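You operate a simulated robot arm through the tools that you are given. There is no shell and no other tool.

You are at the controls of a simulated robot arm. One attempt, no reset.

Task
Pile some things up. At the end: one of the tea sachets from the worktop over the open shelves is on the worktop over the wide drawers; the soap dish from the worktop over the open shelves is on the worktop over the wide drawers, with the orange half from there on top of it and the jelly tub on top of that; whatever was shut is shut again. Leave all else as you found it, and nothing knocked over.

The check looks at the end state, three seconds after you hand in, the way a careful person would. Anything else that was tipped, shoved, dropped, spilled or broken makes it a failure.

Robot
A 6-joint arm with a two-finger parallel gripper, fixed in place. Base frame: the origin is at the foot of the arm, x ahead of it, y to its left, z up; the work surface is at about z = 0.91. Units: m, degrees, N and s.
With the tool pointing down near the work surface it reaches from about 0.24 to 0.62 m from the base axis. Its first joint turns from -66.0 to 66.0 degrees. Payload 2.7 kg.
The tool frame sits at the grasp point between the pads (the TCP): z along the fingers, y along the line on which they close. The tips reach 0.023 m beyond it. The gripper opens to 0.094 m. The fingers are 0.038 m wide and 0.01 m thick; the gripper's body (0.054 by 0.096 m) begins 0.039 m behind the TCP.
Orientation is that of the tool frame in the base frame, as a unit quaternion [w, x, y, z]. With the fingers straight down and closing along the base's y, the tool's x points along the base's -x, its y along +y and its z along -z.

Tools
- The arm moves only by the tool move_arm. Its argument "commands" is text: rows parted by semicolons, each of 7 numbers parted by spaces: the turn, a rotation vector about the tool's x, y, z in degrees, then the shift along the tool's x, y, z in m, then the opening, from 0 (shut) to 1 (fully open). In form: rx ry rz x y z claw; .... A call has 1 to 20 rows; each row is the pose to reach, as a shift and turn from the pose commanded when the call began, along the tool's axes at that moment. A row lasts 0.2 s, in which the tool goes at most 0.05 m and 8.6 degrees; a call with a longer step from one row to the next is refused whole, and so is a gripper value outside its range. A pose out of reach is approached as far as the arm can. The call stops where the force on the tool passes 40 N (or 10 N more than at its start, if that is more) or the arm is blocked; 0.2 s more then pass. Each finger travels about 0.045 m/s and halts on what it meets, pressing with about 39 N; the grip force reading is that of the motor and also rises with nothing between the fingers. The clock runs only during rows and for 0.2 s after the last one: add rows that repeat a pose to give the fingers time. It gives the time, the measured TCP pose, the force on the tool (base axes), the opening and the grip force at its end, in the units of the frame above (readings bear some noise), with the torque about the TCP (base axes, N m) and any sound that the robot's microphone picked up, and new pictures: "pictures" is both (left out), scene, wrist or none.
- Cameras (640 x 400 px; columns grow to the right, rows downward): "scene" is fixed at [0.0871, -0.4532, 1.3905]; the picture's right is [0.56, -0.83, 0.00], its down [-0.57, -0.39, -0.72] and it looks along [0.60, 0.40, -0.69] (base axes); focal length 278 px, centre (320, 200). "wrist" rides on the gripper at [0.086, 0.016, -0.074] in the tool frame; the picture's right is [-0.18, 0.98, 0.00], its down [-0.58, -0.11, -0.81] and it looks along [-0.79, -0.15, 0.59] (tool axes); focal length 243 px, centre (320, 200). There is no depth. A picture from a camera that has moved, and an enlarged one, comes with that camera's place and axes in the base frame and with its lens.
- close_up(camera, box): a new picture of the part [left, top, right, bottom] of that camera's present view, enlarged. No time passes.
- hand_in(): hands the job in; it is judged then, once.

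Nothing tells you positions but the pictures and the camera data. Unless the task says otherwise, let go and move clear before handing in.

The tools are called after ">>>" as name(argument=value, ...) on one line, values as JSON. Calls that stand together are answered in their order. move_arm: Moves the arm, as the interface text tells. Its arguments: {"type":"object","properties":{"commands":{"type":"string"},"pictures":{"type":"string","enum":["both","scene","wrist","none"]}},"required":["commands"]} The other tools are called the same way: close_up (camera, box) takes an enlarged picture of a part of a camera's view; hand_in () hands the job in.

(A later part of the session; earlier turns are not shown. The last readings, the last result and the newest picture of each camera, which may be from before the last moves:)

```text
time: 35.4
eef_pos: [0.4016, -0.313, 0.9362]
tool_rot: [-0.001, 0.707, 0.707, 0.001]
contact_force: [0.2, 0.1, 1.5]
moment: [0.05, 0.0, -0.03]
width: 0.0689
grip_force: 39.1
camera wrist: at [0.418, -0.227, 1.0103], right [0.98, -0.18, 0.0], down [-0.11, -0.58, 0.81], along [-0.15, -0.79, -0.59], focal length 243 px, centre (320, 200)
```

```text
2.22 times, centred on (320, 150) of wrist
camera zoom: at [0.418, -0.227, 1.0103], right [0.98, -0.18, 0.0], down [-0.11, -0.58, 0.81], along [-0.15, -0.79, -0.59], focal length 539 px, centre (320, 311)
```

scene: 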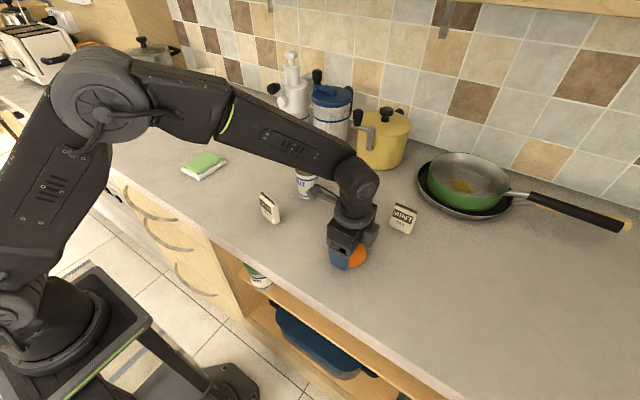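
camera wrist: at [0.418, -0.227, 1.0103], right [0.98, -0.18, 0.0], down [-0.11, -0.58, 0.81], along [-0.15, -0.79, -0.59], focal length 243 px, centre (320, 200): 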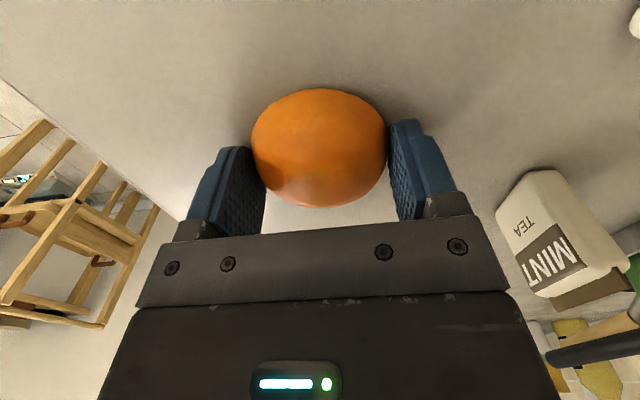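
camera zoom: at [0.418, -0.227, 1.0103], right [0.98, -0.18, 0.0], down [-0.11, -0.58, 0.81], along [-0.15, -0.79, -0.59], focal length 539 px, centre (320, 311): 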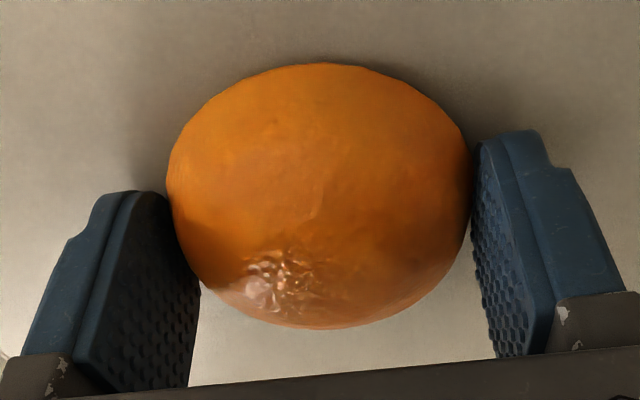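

The orange is gripped at 0.069 m and centred. Before carrying, I'll check the dish's present place from the scene camera.

>>> close_up(camera="scene", box=[170, 140, 240, 190])

>>> move_arm(commands="0 0 0 0 0 -0.005 0.7; 0 0 0 0 0 -0.015 0.7; 0 0 0 0 0 -0.04 0.7; 0 0 0 0 0 -0.08 0.7; 0 0 0 0 0 -0.12 0.7; 0 0 0 0 0 -0.15 0.7; 0 0 0 0 0 -0.15 0.7")

```text
8.00 times, centred on (205, 165) of scene
camera zoom: at [0.087, -0.4532, 1.3905], right [0.56, -0.83, 0.0], down [-0.57, -0.39, -0.72], along [0.6, 0.4, -0.69], focal length 2220 px, centre (1240, 480)
```

zoom: 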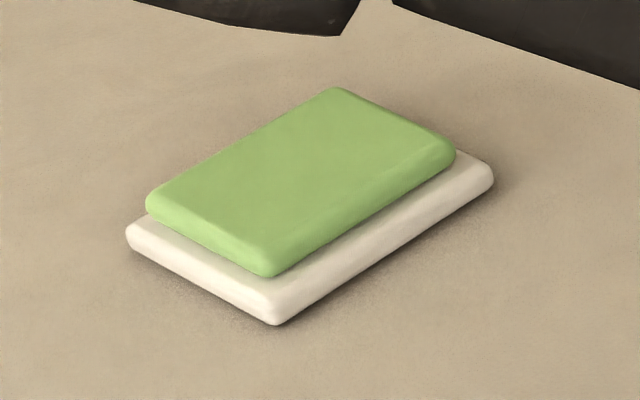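

```text
time: 37.0
eef_pos: [0.4011, -0.3123, 1.0845]
tool_rot: [0.0, 0.707, 0.707, 0.0]
contact_force: [0.3, -0.8, -0.2]
moment: [0.02, 0.02, 0.01]
width: 0.0658
grip_force: 0.0
camera wrist: at [0.4175, -0.2268, 1.1604], right [0.98, -0.18, 0.0], down [-0.11, -0.58, 0.81], along [-0.15, -0.79, -0.59], focal length 243 px, centre (320, 200)
```

scene: 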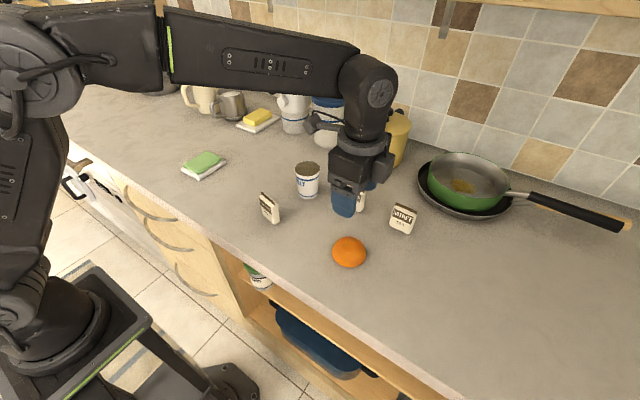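
wrist: 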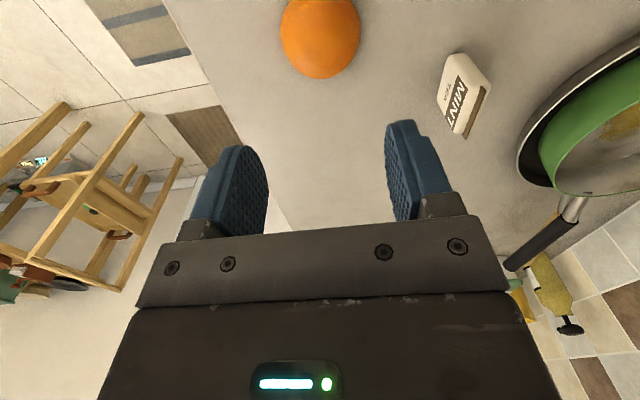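

The orange slipped out of the pads on lifting; I held it above its widest line. It appears to be still upright in place, so I'll check that before going again lower.

>>> close_up(camera="scene", box=[310, 220, 390, 280])

>>> close_up(camera="wrist", box=[260, 0, 380, 90])

```text
6.67 times, centred on (350, 250) of scene
camera zoom: at [0.0871, -0.4532, 1.3905], right [0.56, -0.83, 0.0], down [-0.57, -0.39, -0.72], along [0.6, 0.4, -0.69], focal length 1850 px, centre (120, -133)
```

zoom: 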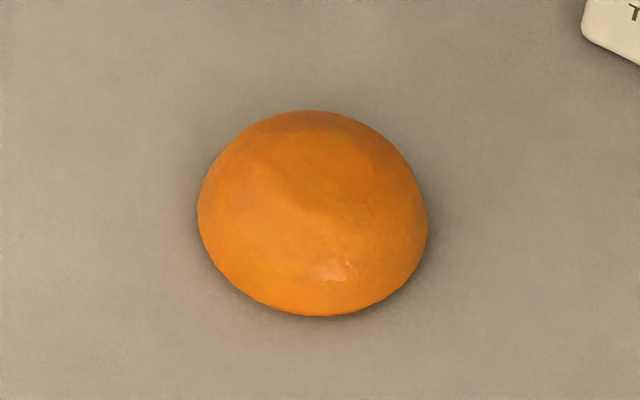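

```text
4.44 times, centred on (320, 45) of wrist
camera zoom: at [0.4175, -0.2268, 1.1604], right [0.98, -0.18, 0.0], down [-0.11, -0.58, 0.81], along [-0.15, -0.79, -0.59], focal length 1078 px, centre (320, 889)
```

zoom: 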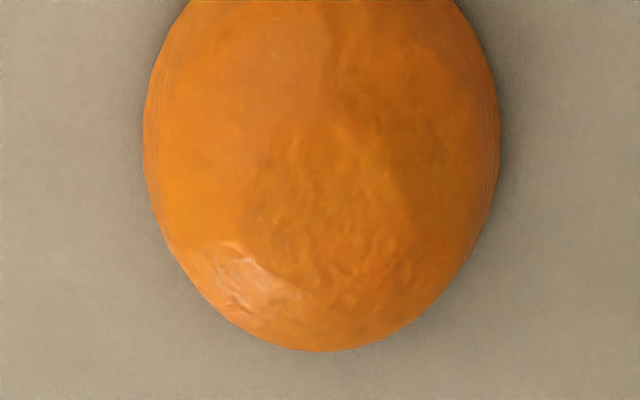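

The orange is upright and undisturbed. I'll go down again with the tips almost on the worktop.

>>> move_arm(commands="0 0 0 0 0 0.03 0.9; 0 0 0 0 0 0.06 1; 0 0 0 0 0 0.09 1; 0 0 0 0 0 0.12 1; 0 0 0 0 0 0.145 1; 0 0 0 0 0 0.15 1; 0 0 0 0 0 0.152 1; 0 0 0 0 0 0.1535 1; 0 0 0 0 0 0.1535 1", pictures="wrist")

```text
time: 39.0
eef_pos: [0.4027, -0.3144, 0.9334]
tool_rot: [0.0, 0.707, 0.707, 0.0]
contact_force: [-5.1, -0.6, 22.1]
moment: [0.39, 1.23, -0.05]
width: 0.0942
grip_force: 0.1
camera wrist: at [0.4186, -0.2285, 1.0085], right [0.98, -0.18, 0.0], down [-0.11, -0.58, 0.81], along [-0.15, -0.79, -0.59], focal length 243 px, centre (320, 200)
```

wrist: 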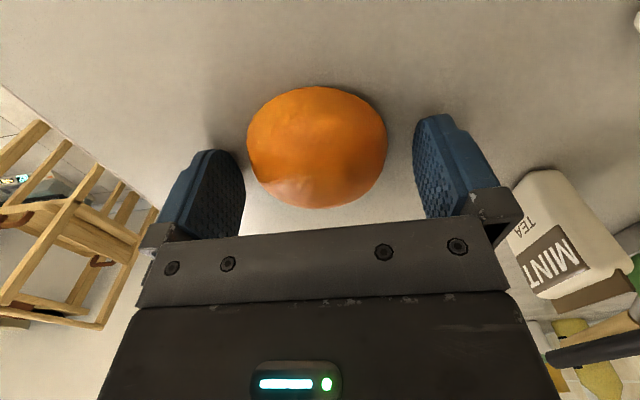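

The tips touched the worktop, so it lies at about z = 0.910. I'll back off under a millimetre, close fully on the orange, and lift by 4 mm to see if it comes.

>>> move_arm(commands="0 0 0 0 0 -0.0012 1; 0 0 0 0 0 -0.0012 0.85; 0 0 0 0 0 -0.0012 0.7; 0 0 0 0 0 -0.0012 0.5; 0 0 0 0 0 -0.0012 0.5; 0 0 0 0 0 -0.0012 0.5", pictures="none")

>>> move_arm(commands="0 0 0 0 0 -0.001 0.5; 0 0 0 0 0 -0.002 0.5; 0 0 0 0 0 -0.003 0.5; 0 0 0 0 0 -0.004 0.5", pictures="wrist")

```text
time: 40.4
eef_pos: [0.4015, -0.3139, 0.9326]
tool_rot: [-0.001, 0.708, 0.707, 0.0]
contact_force: [-8.7, 1.3, 23.0]
moment: [0.23, 0.67, 0.14]
width: 0.0701
grip_force: 39.1
```

```text
time: 41.4
eef_pos: [0.4029, -0.3125, 0.9369]
tool_rot: [-0.001, 0.707, 0.707, 0.0]
contact_force: [-1.1, -0.2, 1.9]
moment: [0.06, -0.03, 0.03]
width: 0.0675
grip_force: 38.8
camera wrist: at [0.4188, -0.2271, 1.0122], right [0.98, -0.18, 0.0], down [-0.11, -0.58, 0.81], along [-0.15, -0.79, -0.59], focal length 243 px, centre (320, 200)
```

wrist: 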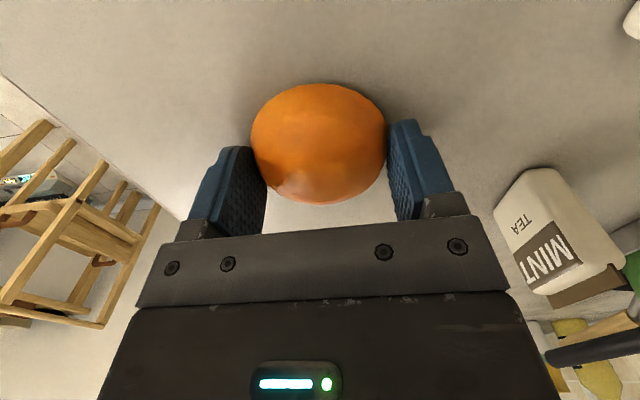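

The orange's sides taper too much for the pads to hold it from straight above. I'll draw it gently toward the front edge of the worktop (edge at x ≈ 0.28) so its rim overhangs by about 1 cm. Then one finger can get below the rim with the tool leaned.

>>> move_arm(commands="0 0 0 0 0 0.0015 0.5; 0 0 0 0 -0.004 0.0015 0.5; 0 0 0 0 -0.01 0.0015 0.5; 0 0 0 0 -0.018 0.0015 0.5; 0 0 0 0 -0.026 0.0015 0.5; 0 0 0 0 -0.034 0.0015 0.5; 0 0 0 0 -0.042 0.0015 0.5; 0 0 0 0 -0.05 0.0015 0.5; 0 0 0 0 -0.05 0.0015 0.5")

```text
time: 43.4
eef_pos: [0.3531, -0.3128, 0.9366]
tool_rot: [0.003, 0.707, 0.707, 0.0]
contact_force: [9.0, 0.6, 20.5]
moment: [0.12, -0.26, -0.05]
width: 0.0668
grip_force: 38.7
camera wrist: at [0.3694, -0.2275, 1.0122], right [0.98, -0.18, 0.0], down [-0.11, -0.58, 0.81], along [-0.15, -0.79, -0.59], focal length 243 px, centre (320, 200)
```

scene: 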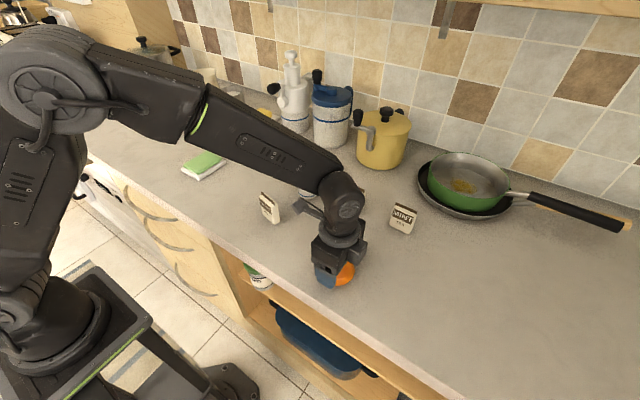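
wrist: 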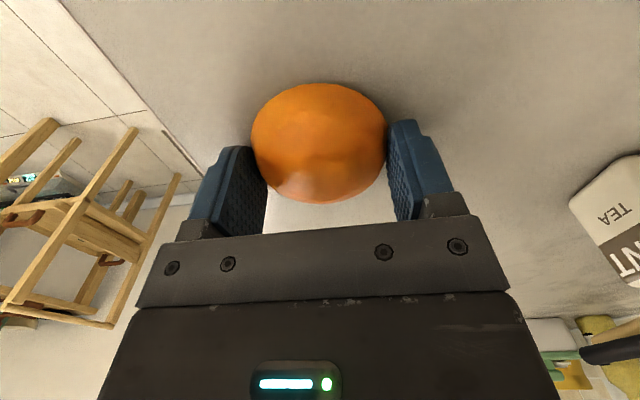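

The orange slides along fine. I'll ease the grip a little and go on to the overhang position.

>>> move_arm(commands="0 0 0 0 0 -0.0015 0.74; 0 0 0 0 0 -0.0015 0.74; 0 0 0 0 -0.006 -0.0015 0.74; 0 0 0 0 -0.012 -0.0015 0.74; 0 0 0 0 -0.018 -0.0015 0.74; 0 0 0 0 -0.024 -0.0015 0.74; 0 0 0 0 -0.03 -0.0015 0.74; 0 0 0 0 -0.036 -0.0015 0.74; 0 0 0 0 -0.041 -0.0015 0.74; 0 0 0 0 -0.045 -0.0015 0.74; 0 0 0 0 -0.045 -0.0015 0.74")

>>> close_up(camera="scene", box=[260, 230, 380, 330])

```text
time: 45.8
eef_pos: [0.3076, -0.3136, 0.9374]
tool_rot: [0.0, 0.707, 0.707, 0.0]
contact_force: [0.6, -0.1, -0.1]
moment: [0.0, 0.01, 0.02]
width: 0.0694
grip_force: 0.0
camera wrist: at [0.3234, -0.2281, 1.0123], right [0.98, -0.18, 0.0], down [-0.11, -0.58, 0.81], along [-0.15, -0.79, -0.59], focal length 243 px, centre (320, 200)
```

scene: 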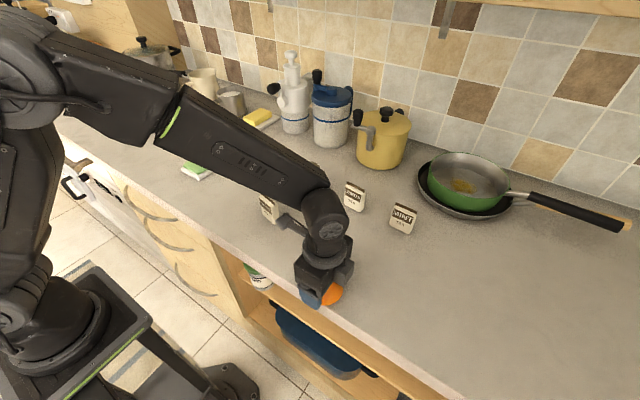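
wrist: 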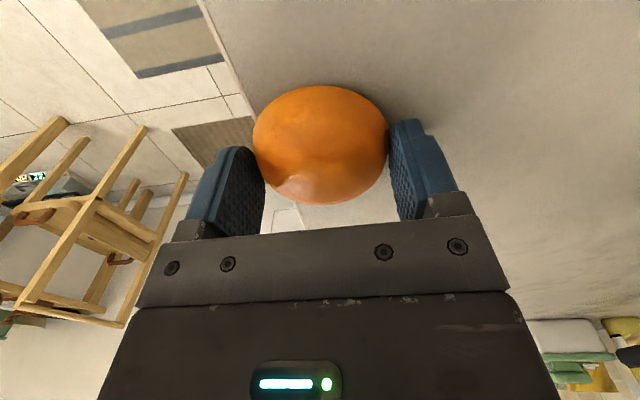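

```text
4.00 times, centred on (320, 280) of scene
camera zoom: at [0.0871, -0.4532, 1.3905], right [0.56, -0.83, 0.0], down [-0.57, -0.39, -0.72], along [0.6, 0.4, -0.69], focal length 1110 px, centre (320, -120)
```

zoom: 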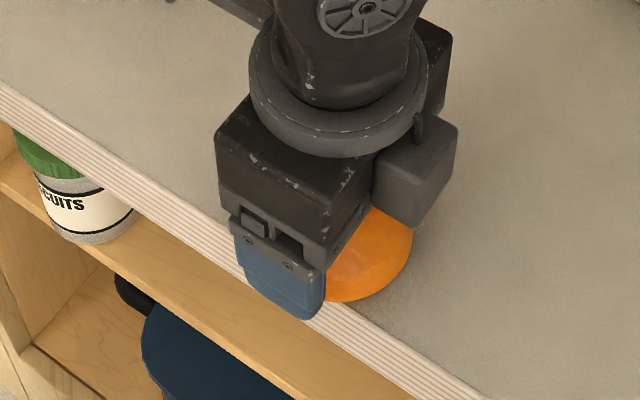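

Overhang is about 8 mm. I'll take 4 mm more, then release, rise and look.

>>> move_arm(commands="0 0 0 0 -0.002 0 0.74; 0 0 0 0 -0.004 0 0.74; 0 0 0 0 -0.004 0 0.74; 0 0 0 0 -0.003 0 0.85; 0 0 0 0 -0.003 0 1; 0 0 0 0 -0.003 0 1; 0 0 0 0 -0.003 -0.03 1; 0 0 0 0 -0.003 -0.07 1; 0 0 0 0 -0.003 -0.11 1; 0 0 0 0 -0.003 -0.11 1")

>>> close_up(camera="scene", box=[270, 250, 390, 340])

>>> close_up(camera="wrist", box=[200, 0, 440, 150])

```text
time: 48.0
eef_pos: [0.3047, -0.3143, 1.0466]
tool_rot: [0.0, 0.707, 0.707, 0.0]
contact_force: [0.5, 0.5, 0.8]
moment: [0.02, 0.01, -0.01]
width: 0.0937
grip_force: 0.1
camera wrist: at [0.3204, -0.2288, 1.1222], right [0.98, -0.18, 0.0], down [-0.11, -0.58, 0.81], along [-0.15, -0.79, -0.59], focal length 243 px, centre (320, 200)
```

scene: 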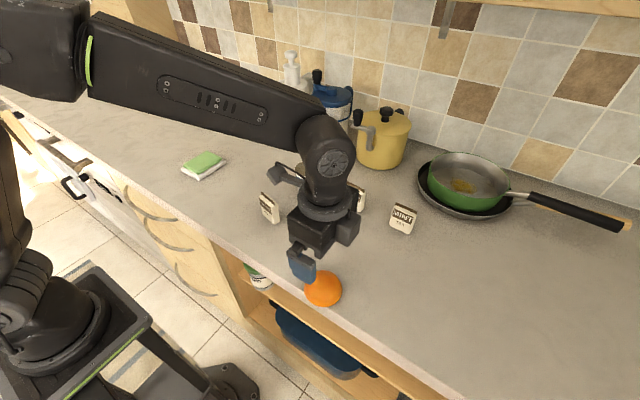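
wrist: 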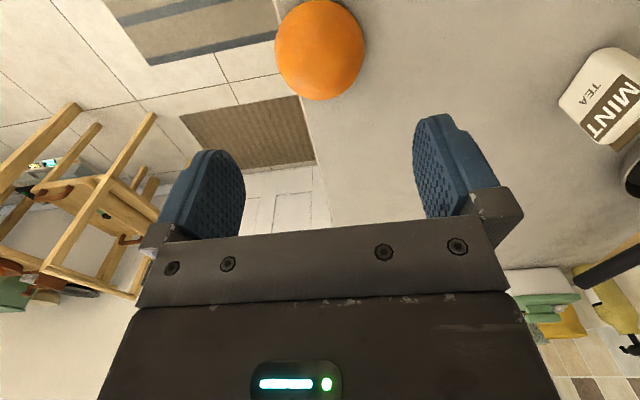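

```text
4.44 times, centred on (330, 295) of scene
camera zoom: at [0.0871, -0.4532, 1.3905], right [0.56, -0.83, 0.0], down [-0.57, -0.39, -0.72], along [0.6, 0.4, -0.69], focal length 1234 px, centre (276, -222)
```

zoom: 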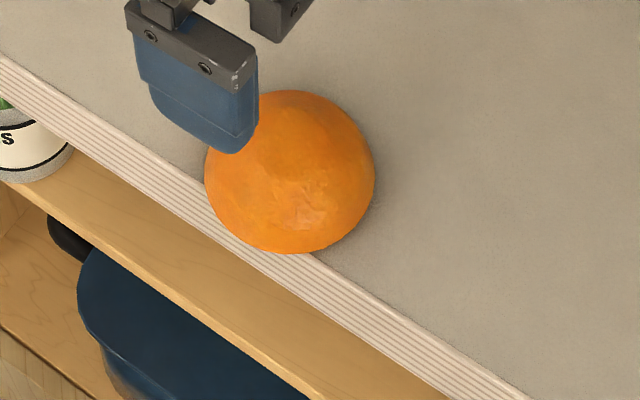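

```text
2.67 times, centred on (320, 75) of wrist
camera zoom: at [0.3204, -0.2288, 1.1222], right [0.98, -0.18, 0.0], down [-0.11, -0.58, 0.81], along [-0.15, -0.79, -0.59], focal length 647 px, centre (320, 533)
```

zoom: 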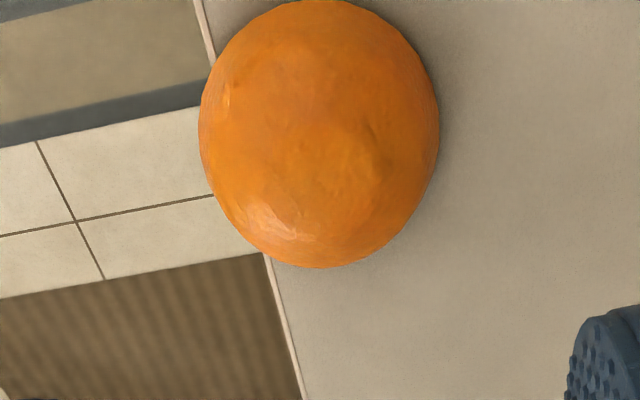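

The orange now overhangs the edge by roughly 9 mm and is stable. I'll tilt the tool 10° so the front finger can go below the rim in front of the worktop and the rear finger stays just above the surface.

>>> move_arm(commands="-5 0 0 0 -0.002 0.01 1; -10 0 0 0 -0.004 0.025 1; -10 0 0 0 -0.004 0.045 1; -10 0 0 0 -0.004 0.065 1; -10 0 0 0 -0.004 0.085 1; -10 0 0 0 -0.004 0.1 1; -10 0 0 0 -0.004 0.11 1; -10 0 0 0 -0.004 0.11 1")

>>> close_up(camera="scene", box=[260, 240, 380, 340])

>>> close_up(camera="wrist", box=[140, 40, 500, 250])

```text
time: 49.8
eef_pos: [0.3005, -0.3133, 0.9372]
tool_rot: [0.062, 0.705, 0.704, 0.061]
contact_force: [1.0, 1.0, -0.3]
moment: [0.0, 0.01, -0.01]
width: 0.0937
grip_force: 0.1
camera wrist: at [0.304, -0.2279, 1.0141], right [0.97, -0.18, 0.17], down [-0.25, -0.58, 0.78], along [-0.04, -0.79, -0.61], focal length 243 px, centre (320, 200)
```

scene: 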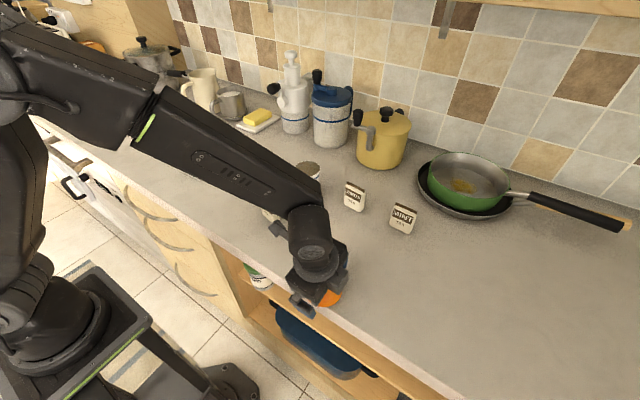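
wrist: 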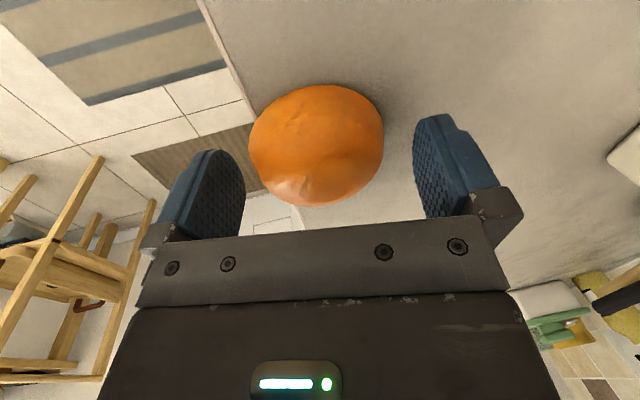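

```text
4.00 times, centred on (320, 290) of scene
camera zoom: at [0.0871, -0.4532, 1.3905], right [0.56, -0.83, 0.0], down [-0.57, -0.39, -0.72], along [0.6, 0.4, -0.69], focal length 1110 px, centre (320, -160)
```

zoom: 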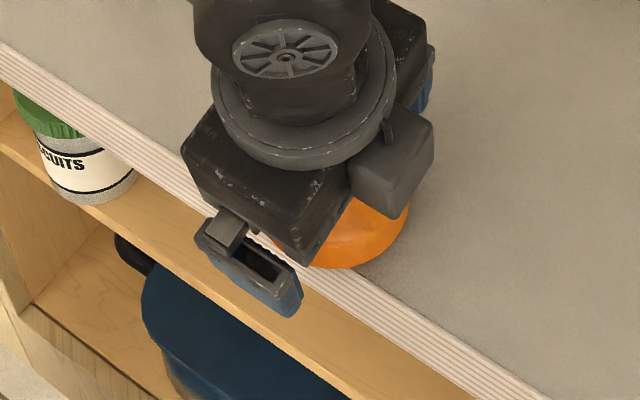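

```text
1.78 times, centred on (320, 145) of wrist
camera zoom: at [0.304, -0.2279, 1.0141], right [0.97, -0.18, 0.17], down [-0.25, -0.58, 0.78], along [-0.04, -0.79, -0.61], focal length 431 px, centre (320, 298)
```

zoom: 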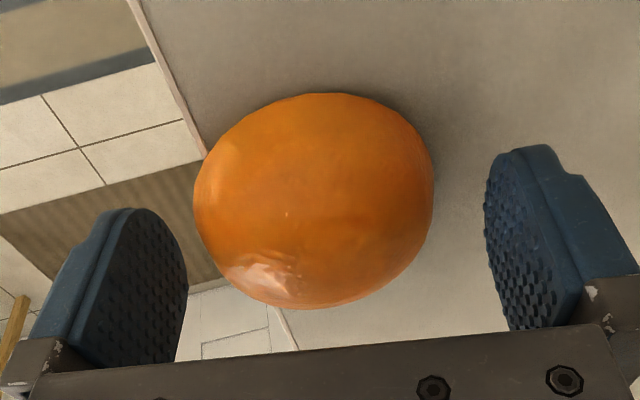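

>>> move_arm(commands="0 0 0 0 -0.0007 0.004 1; 0 0 0 0 -0.0014 0.0079 1; 0 0 0 0 -0.0014 0.0079 1; 0 0 0 0 -0.0014 0.0079 0.9; 0 0 0 0 -0.0014 0.0079 0.8; 0 0 0 0 -0.0014 0.0079 0.7; 0 0 0 0 -0.0014 0.0079 0.6; 0 0 0 0 -0.0014 0.0079 0.5; 0 0 0 0 -0.0014 0.0079 0.5")

>>> close_up(camera="scene", box=[260, 240, 380, 340])

>>> close_up(camera="wrist", box=[140, 40, 500, 250])

```text
time: 51.8
eef_pos: [0.3004, -0.3124, 0.9295]
tool_rot: [0.061, 0.704, 0.705, 0.062]
contact_force: [-0.2, -0.8, 0.0]
moment: [-0.02, 0.0, 0.0]
width: 0.0683
grip_force: 38.8
camera wrist: at [0.3038, -0.2272, 1.0066], right [0.97, -0.18, 0.17], down [-0.25, -0.58, 0.78], along [-0.04, -0.79, -0.61], focal length 243 px, centre (320, 200)
```

scene: 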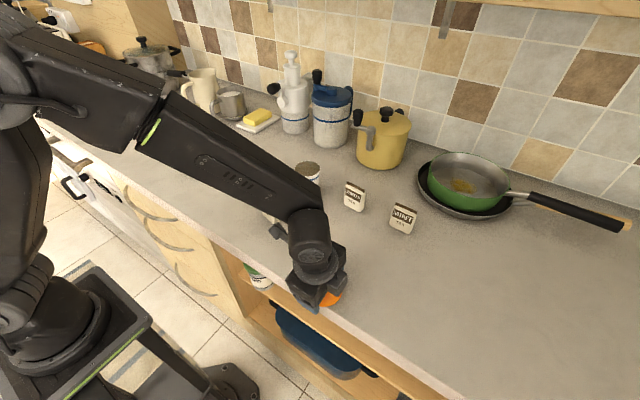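
wrist: 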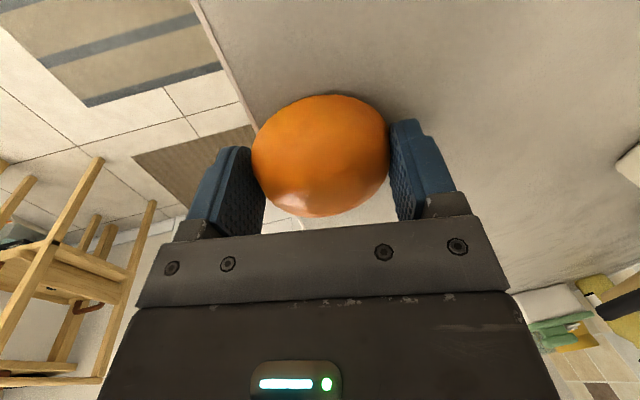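

```text
4.00 times, centred on (320, 290) of scene
camera zoom: at [0.0871, -0.4532, 1.3905], right [0.56, -0.83, 0.0], down [-0.57, -0.39, -0.72], along [0.6, 0.4, -0.69], focal length 1110 px, centre (320, -160)
```

zoom: 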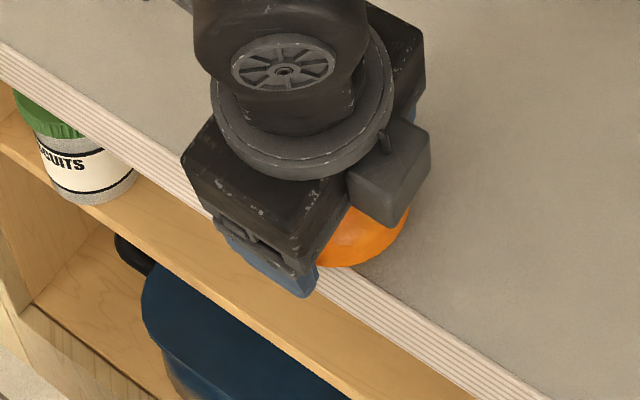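

```text
1.78 times, centred on (320, 145) of wrist
camera zoom: at [0.3038, -0.2272, 1.0066], right [0.97, -0.18, 0.17], down [-0.25, -0.58, 0.78], along [-0.04, -0.79, -0.61], focal length 431 px, centre (320, 298)
```

zoom: 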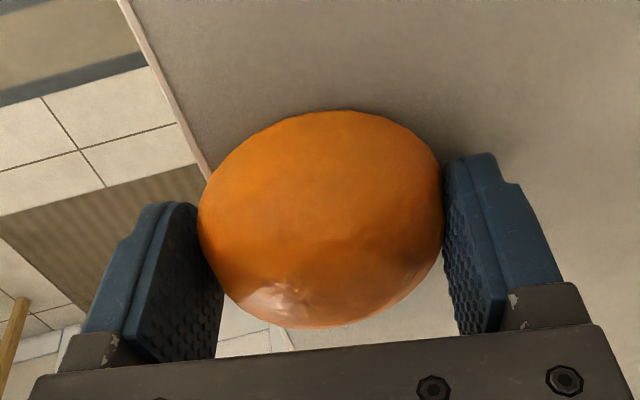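

The grip holds at 0.068 m with no wedging force. Slow lift by 6 mm to test.

>>> move_arm(commands="0 0 0 0 0.0003 -0.0015 0.5; 0 0 0 0 0.0005 -0.003 0.5; 0 0 0 0 0.0008 -0.0044 0.5; 0 0 0 0 0.001 -0.0059 0.5; 0 0 0 0 0.001 -0.0059 0.5")

>>> close_up(camera="wrist", box=[140, 40, 500, 250])

```text
time: 53.0
eef_pos: [0.3008, -0.3134, 0.9338]
tool_rot: [0.061, 0.704, 0.705, 0.062]
contact_force: [0.5, -0.2, -1.5]
moment: [0.01, 0.04, -0.02]
width: 0.0683
grip_force: 39.2
camera wrist: at [0.3031, -0.2276, 1.0122], right [0.97, -0.18, 0.17], down [-0.25, -0.58, 0.78], along [-0.04, -0.79, -0.61], focal length 243 px, centre (320, 200)
```

scene: 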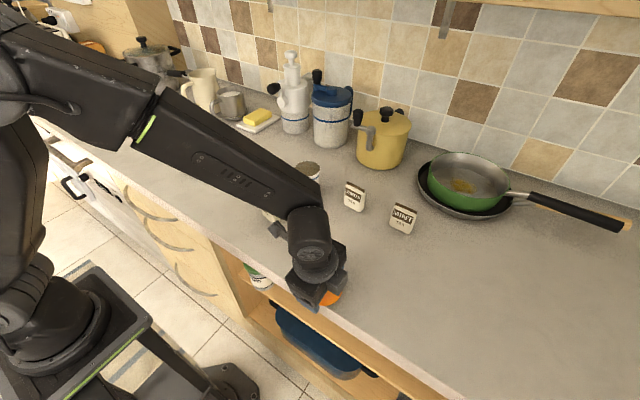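
wrist: 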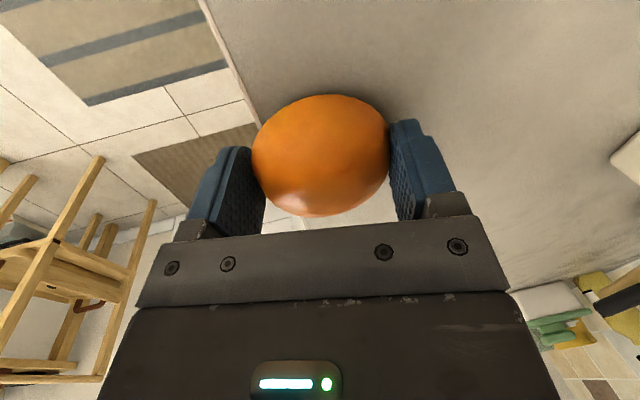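

```text
1.78 times, centred on (320, 145) of wrist
camera zoom: at [0.3031, -0.2276, 1.0122], right [0.97, -0.18, 0.17], down [-0.25, -0.58, 0.78], along [-0.04, -0.79, -0.61], focal length 431 px, centre (320, 298)
```

zoom: 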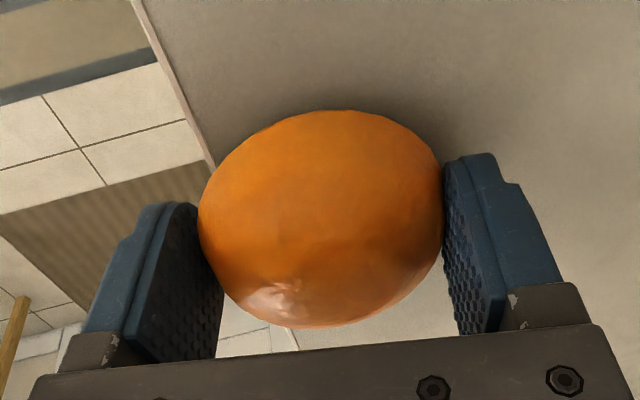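

The orange came up cleanly and is held. I'll lift it and carry it over toward the dish, keeping the same lean so that it stays level.

>>> move_arm(commands="0 0 0 0 0.0052 -0.0295 0.5; 0 0 0 0 0.0104 -0.0591 0.5; 0 0 0 0 0.0156 -0.0886 0.5; 0 0 0 0 0.0208 -0.1182 0.5; 0 0 0 0 0.026 -0.1477 0.5; 0 0.31 -1.77 0.0095 0.0285 -0.1473 0.5; 0 1.02 -5.76 0.0308 0.0341 -0.1463 0.5; 0 1.95 -11.08 0.0592 0.0415 -0.145 0.5; 0 2.89 -16.39 0.0876 0.0489 -0.1437 0.5; 0 3.91 -22.15 0.1184 0.057 -0.1423 0.5; 0 4.92 -27.91 0.1491 0.0651 -0.1408 0.5; 0 5.86 -33.23 0.1775 0.0725 -0.1395 0.5; 0 6.8 -38.54 0.2059 0.0799 -0.1382 0.5; 0 7.5 -42.53 0.2272 0.0855 -0.1372 0.5; 0 7.81 -44.3 0.2367 0.088 -0.1368 0.5; 0 7.81 -44.3 0.2367 0.088 -0.1368 0.5")

```text
time: 56.4
eef_pos: [0.3633, -0.0761, 1.0859]
tool_rot: [0.033, 0.382, 0.92, 0.081]
contact_force: [-0.4, 0.2, -2.0]
moment: [-0.02, 0.01, -0.02]
width: 0.0678
grip_force: 38.5
camera wrist: at [0.3043, -0.0138, 1.1632], right [0.81, 0.55, 0.17], down [0.24, -0.59, 0.78], along [0.53, -0.59, -0.61], focal length 243 px, centre (320, 200)
```

scene: 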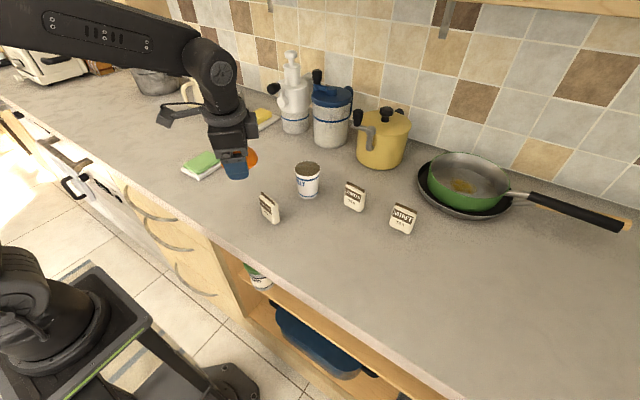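
wrist: 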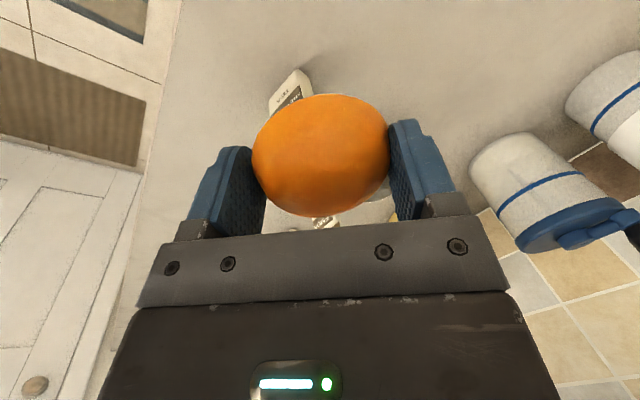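

>>> move_arm(commands="0 0.31 -1.77 0.0049 0.0084 0.0015 0.5; 0 1.02 -5.76 0.0159 0.0272 0.0048 0.5; 0 1.95 -11.08 0.0306 0.0523 0.0092 0.5; 0 2.89 -16.39 0.0453 0.0773 0.0137 0.5; 0 3.91 -22.15 0.0613 0.1045 0.0185 0.5; 0 4.92 -27.91 0.0772 0.1317 0.0232 0.5; 0 5.86 -33.23 0.0919 0.1568 0.0277 0.5; 0 6.8 -38.54 0.1066 0.1818 0.0321 0.5; 0 7.5 -42.53 0.1176 0.2006 0.0354 0.5; 0 7.81 -44.3 0.1225 0.209 0.0369 0.5; 0 7.81 -44.3 0.1225 0.209 0.0369 0.5")

>>> close_up(camera="scene", box=[120, 60, 280, 190])

```text
time: 58.8
eef_pos: [0.4263, 0.1588, 1.0851]
tool_rot: [-0.001, 0.0, 0.996, 0.088]
contact_force: [-0.3, -0.1, -0.6]
moment: [0.02, -0.01, 0.04]
width: 0.0677
grip_force: 39.1
camera wrist: at [0.3403, 0.1615, 1.1626], right [0.18, 0.97, 0.17], down [0.58, -0.25, 0.77], along [0.79, -0.04, -0.61], focal length 243 px, centre (320, 200)
```

scene: 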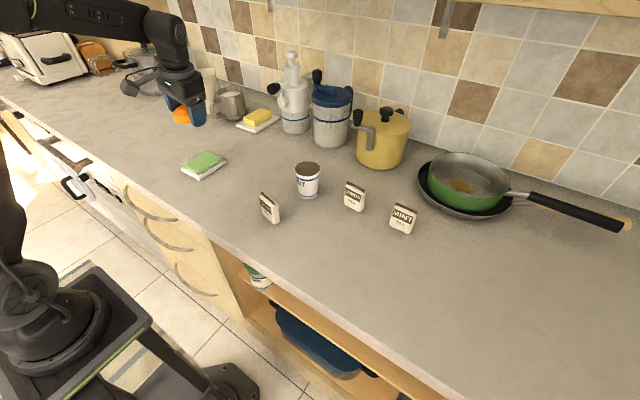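
wrist: 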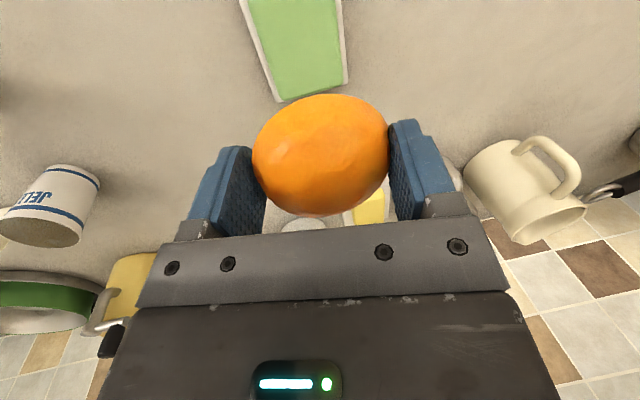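

```text
3.08 times, centred on (200, 125) of scene
camera zoom: at [0.0871, -0.4532, 1.3905], right [0.56, -0.83, 0.0], down [-0.57, -0.39, -0.72], along [0.6, 0.4, -0.69], focal length 854 px, centre (689, 431)
```

zoom: 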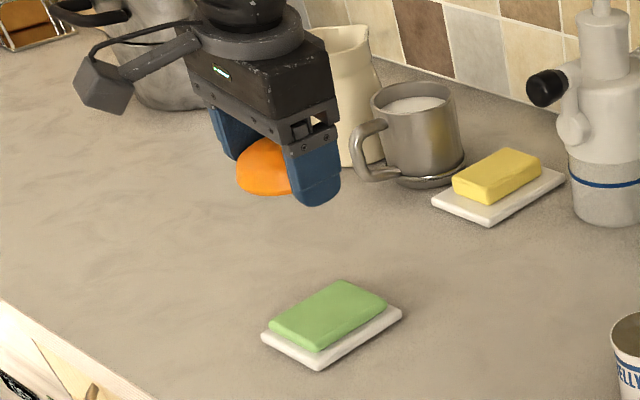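

Everything is lined up: the dish centre is (0.4255, 0.1705). I'll set the orange down about 9 mm toward -y of the centre so the lower finger passes beside the dish, and centre it afterwards.

>>> move_arm(commands="0 0 0 0 -0.006 0.03 0.5; 0 0 0 0 -0.012 0.062 0.5; 0 0 0 0 -0.017 0.09 0.5; 0 0 0 0 -0.0205 0.11 0.5; 0 0 0 0 -0.0227 0.1231 0.5; 0 0 0 0 -0.0227 0.1231 0.5")

>>> close_up(camera="scene", box=[150, 110, 260, 200])

>>> close_up(camera="wrist", box=[140, 0, 500, 250])

```text
time: 60.2
eef_pos: [0.4281, 0.1589, 0.9597]
tool_rot: [0.0, 0.0, 0.996, 0.088]
contact_force: [0.5, 0.3, -1.0]
moment: [-0.02, 0.0, 0.0]
width: 0.0677
grip_force: 39.1
camera wrist: at [0.3404, 0.1614, 1.0363], right [0.18, 0.97, 0.17], down [0.58, -0.25, 0.78], along [0.79, -0.04, -0.61], focal length 243 px, centre (320, 200)
```

scene: 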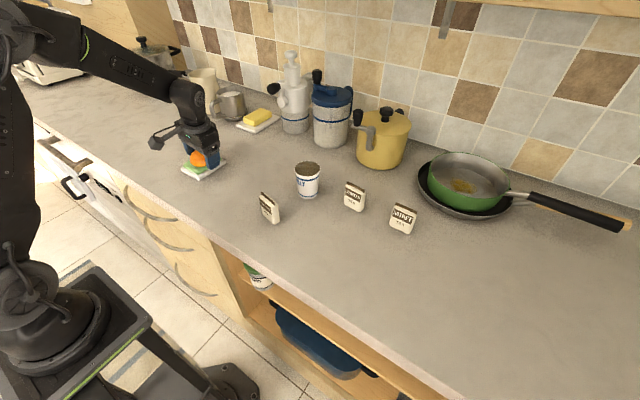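
wrist: 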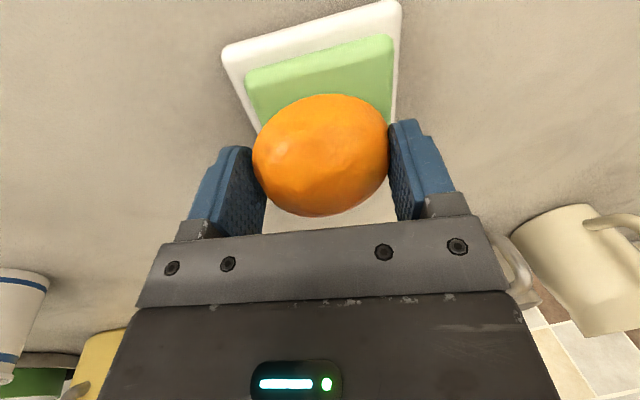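

```text
4.44 times, centred on (205, 155) of scene
camera zoom: at [0.0871, -0.4532, 1.3905], right [0.56, -0.83, 0.0], down [-0.57, -0.39, -0.72], along [0.6, 0.4, -0.69], focal length 1234 px, centre (831, 400)
```

zoom: 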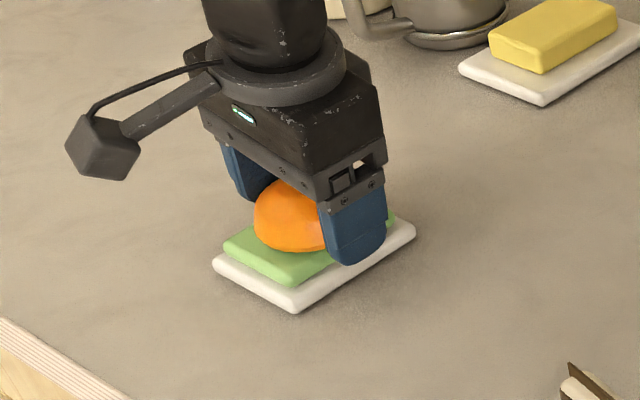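

```text
1.60 times, centred on (320, 125) of wrist
camera zoom: at [0.3404, 0.1614, 1.0363], right [0.18, 0.97, 0.17], down [0.58, -0.25, 0.78], along [0.79, -0.04, -0.61], focal length 388 px, centre (320, 320)
```

zoom: 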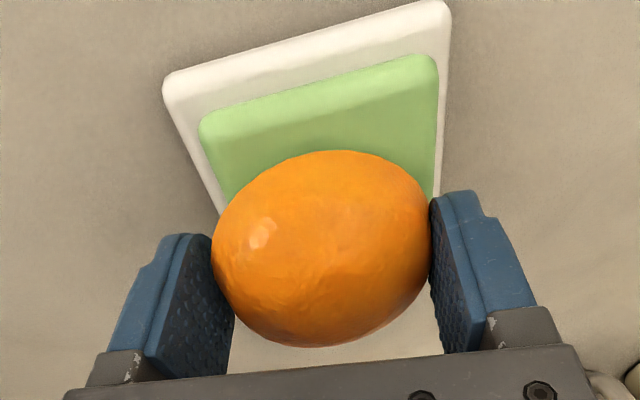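

>>> move_arm(commands="0 0 0 0 -0.0014 0.002 0.5; 0 0 0 0 -0.0017 0.0038 0.5; 0 0 0 0 -0.0017 0.0038 0.5", pictures="none")

>>> move_arm(commands="0 0 0 0 -0.0002 0.001 0.5; 0 0 0 0 -0.0002 0.001 0.5", pictures="none")

>>> move_arm(commands="0 0 0 0 -0.0002 0.001 0.5; 0 0 0 0 -0.0002 0.001 0.5", pictures="wrist")

```text
time: 61.0
eef_pos: [0.4262, 0.1573, 0.9551]
tool_rot: [0.0, 0.0, 0.996, 0.088]
contact_force: [-0.6, -0.1, -1.2]
moment: [-0.03, 0.02, 0.01]
width: 0.0673
grip_force: 38.8
```

```text
time: 61.6
eef_pos: [0.4267, 0.1575, 0.9545]
tool_rot: [0.001, 0.0, 0.996, 0.087]
contact_force: [-2.3, 0.4, 9.0]
moment: [0.4, 0.11, 0.13]
width: 0.0675
grip_force: 38.6
```

```text
time: 62.2
eef_pos: [0.4278, 0.1588, 0.9547]
tool_rot: [0.002, 0.0, 0.996, 0.088]
contact_force: [-4.3, 0.3, 16.9]
moment: [0.74, 0.17, 0.13]
width: 0.0673
grip_force: 38.6
camera wrist: at [0.3399, 0.1604, 1.0319], right [0.18, 0.97, 0.17], down [0.58, -0.25, 0.78], along [0.79, -0.04, -0.61], focal length 243 px, centre (320, 200)
```

wrist: 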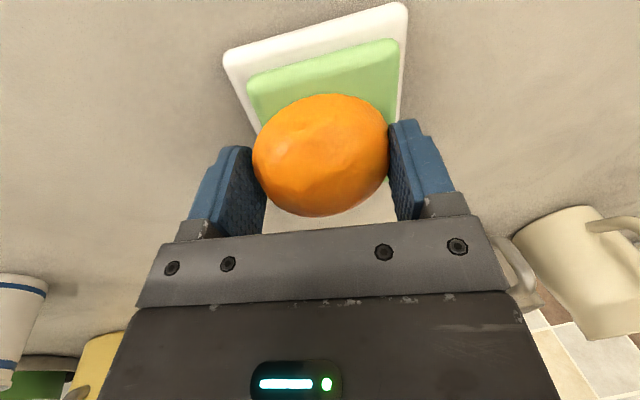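

The orange has touched the soap. I'll relieve the pressure slightly and open the fingers.

>>> move_arm(commands="0 0 0 0 0.0002 -0.0013 0.5; 0 0 0 0 0.0002 -0.0013 0.5; 0 0 0 0 0.0002 -0.0013 0.75; 0 0 0 0 0.0002 -0.0013 0.82; 0 0 0 0 0.0002 -0.0013 0.9; 0 0 0 0 0.0002 -0.0013 1; 0 0 0 0 0.0002 -0.0013 1")

>>> close_up(camera="wrist", box=[140, 0, 500, 250])

>>> close_up(camera="scene", box=[160, 120, 250, 190])

```text
time: 63.8
eef_pos: [0.4244, 0.1579, 0.9541]
tool_rot: [-0.001, 0.0, 0.996, 0.088]
contact_force: [-1.1, -0.6, 0.5]
moment: [-0.01, -0.01, 0.0]
width: 0.094
grip_force: 0.0
camera wrist: at [0.3397, 0.1601, 1.0323], right [0.18, 0.97, 0.17], down [0.58, -0.25, 0.78], along [0.79, -0.04, -0.61], focal length 243 px, centre (320, 200)
```

scene: 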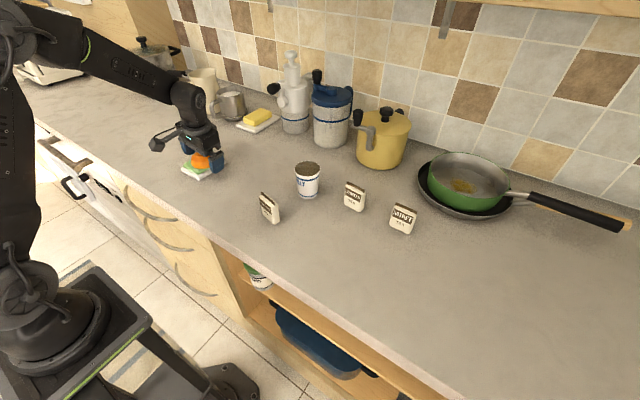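
wrist: 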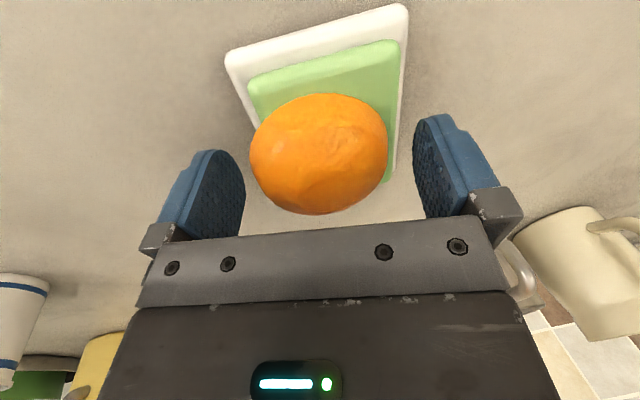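

```text
1.60 times, centred on (320, 125) of wrist
camera zoom: at [0.3397, 0.1601, 1.0323], right [0.18, 0.97, 0.17], down [0.58, -0.25, 0.78], along [0.79, -0.04, -0.61], focal length 388 px, centre (320, 320)
```

zoom: 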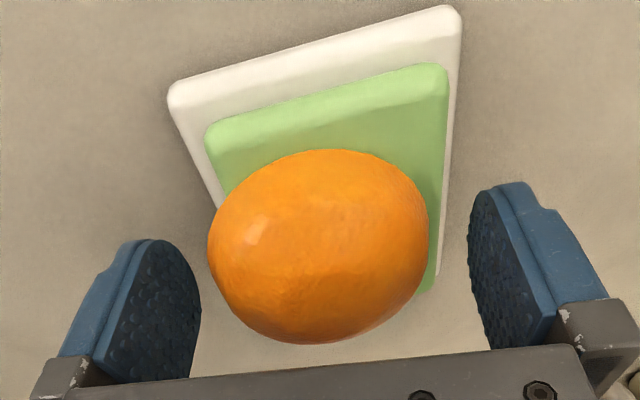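

```text
5.71 times, centred on (205, 155) of scene
camera zoom: at [0.0871, -0.4532, 1.3905], right [0.56, -0.83, 0.0], down [-0.57, -0.39, -0.72], along [0.6, 0.4, -0.69], focal length 1586 px, centre (977, 457)
```

zoom: 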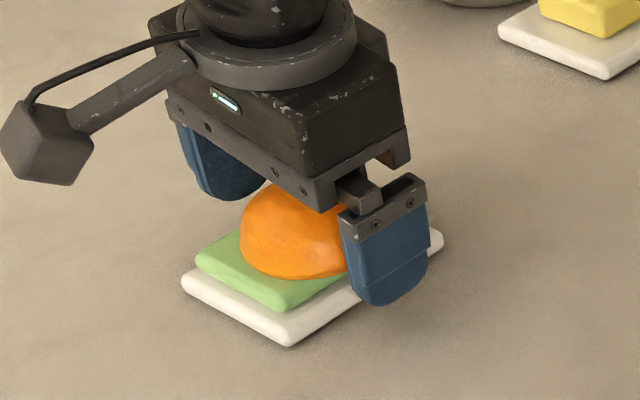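

The orange rests flat on the soap. I'll rise, straighten the tool and squeeze it lightly from above to learn its exact centre.

>>> move_arm(commands="0 0 0 0 0.0035 -0.0197 1; 0 0 0 0 0.007 -0.0394 1; 0 0 0 0 0.0104 -0.0591 1; 4 0 0 0 0.0148 -0.0583 1; 8 0 0 0 0.0148 -0.0583 1; 10 0 0 0 0.0148 -0.0583 1; 10 0 0 0 0.0148 -0.0583 1")

>>> close_up(camera="wrist", box=[200, 0, 440, 150])

>>> close_up(camera="scene", box=[160, 120, 250, 190])

```text
time: 65.4
eef_pos: [0.4264, 0.1637, 1.0151]
tool_rot: [0.001, 0.0, 1.0, -0.001]
contact_force: [-0.6, -0.6, 0.2]
moment: [-0.01, -0.01, 0.0]
width: 0.0941
grip_force: 0.0
camera wrist: at [0.3404, 0.1777, 1.0903], right [0.18, 0.98, 0.0], down [0.58, -0.11, 0.81], along [0.79, -0.15, -0.59], focal length 243 px, centre (320, 200)
```

scene: 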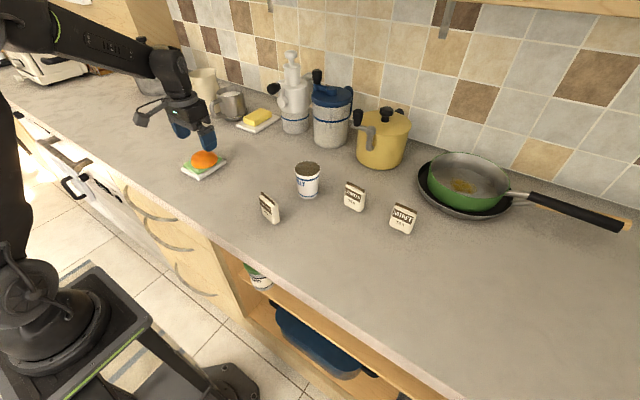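
wrist: 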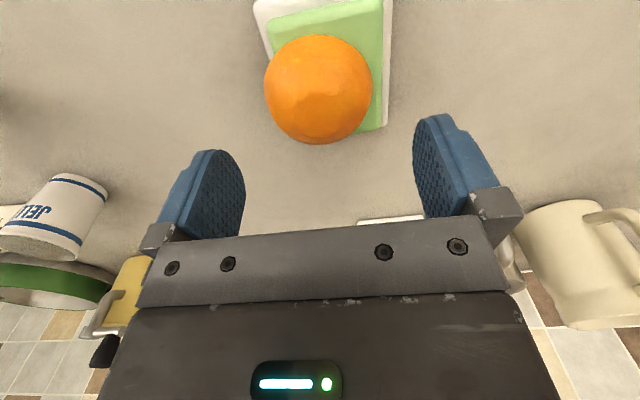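

```text
2.67 times, centred on (320, 75) of wrist
camera zoom: at [0.3404, 0.1777, 1.0903], right [0.18, 0.98, 0.0], down [0.58, -0.11, 0.81], along [0.79, -0.15, -0.59], focal length 647 px, centre (320, 533)
```

zoom: 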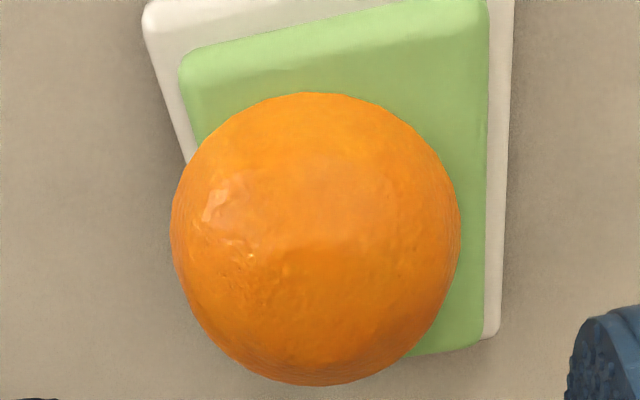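

```text
5.71 times, centred on (205, 155) of scene
camera zoom: at [0.0871, -0.4532, 1.3905], right [0.56, -0.83, 0.0], down [-0.57, -0.39, -0.72], along [0.6, 0.4, -0.69], focal length 1586 px, centre (977, 457)
```

zoom: 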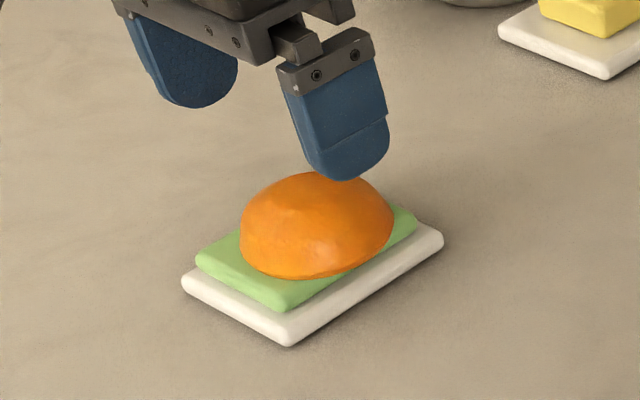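

>>> move_arm(commands="0 0 0 0 0 0.02 1; 0 0 0 0 0 0.04 1; 0 0 0 0 0 0.0505 1; 0 0 0 0 0 0.0525 1; 0 0 0 0 0 0.0525 1")

>>> close_up(camera="wrist", box=[140, 30, 500, 250])

```text
time: 66.6
eef_pos: [0.4269, 0.161, 0.9622]
tool_rot: [0.0, -0.001, 1.0, 0.0]
contact_force: [-0.6, 0.0, 0.3]
moment: [0.04, 0.02, 0.0]
width: 0.0941
grip_force: 0.0
camera wrist: at [0.34, 0.1772, 1.0382], right [0.18, 0.98, 0.0], down [0.58, -0.11, 0.81], along [0.79, -0.15, -0.59], focal length 243 px, centre (320, 200)
```

scene: 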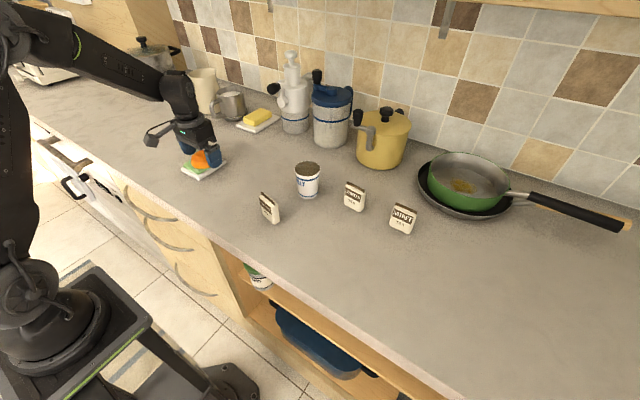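
wrist: 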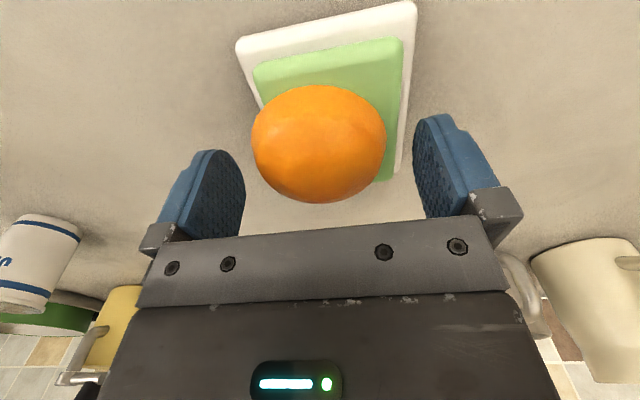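

```text
1.78 times, centred on (320, 140) of wrist
camera zoom: at [0.34, 0.1772, 1.0382], right [0.18, 0.98, 0.0], down [0.58, -0.11, 0.81], along [0.79, -0.15, -0.59], focal length 431 px, centre (320, 307)
```

zoom: 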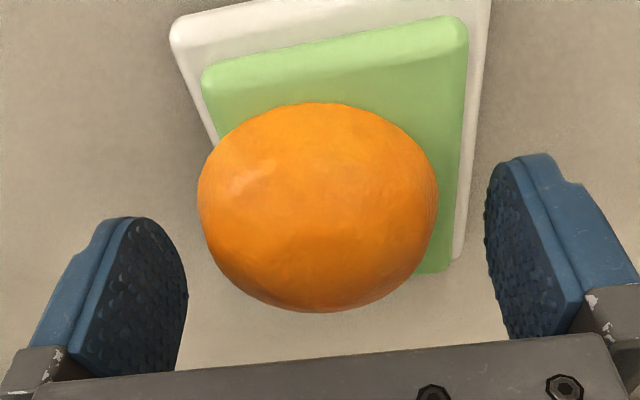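

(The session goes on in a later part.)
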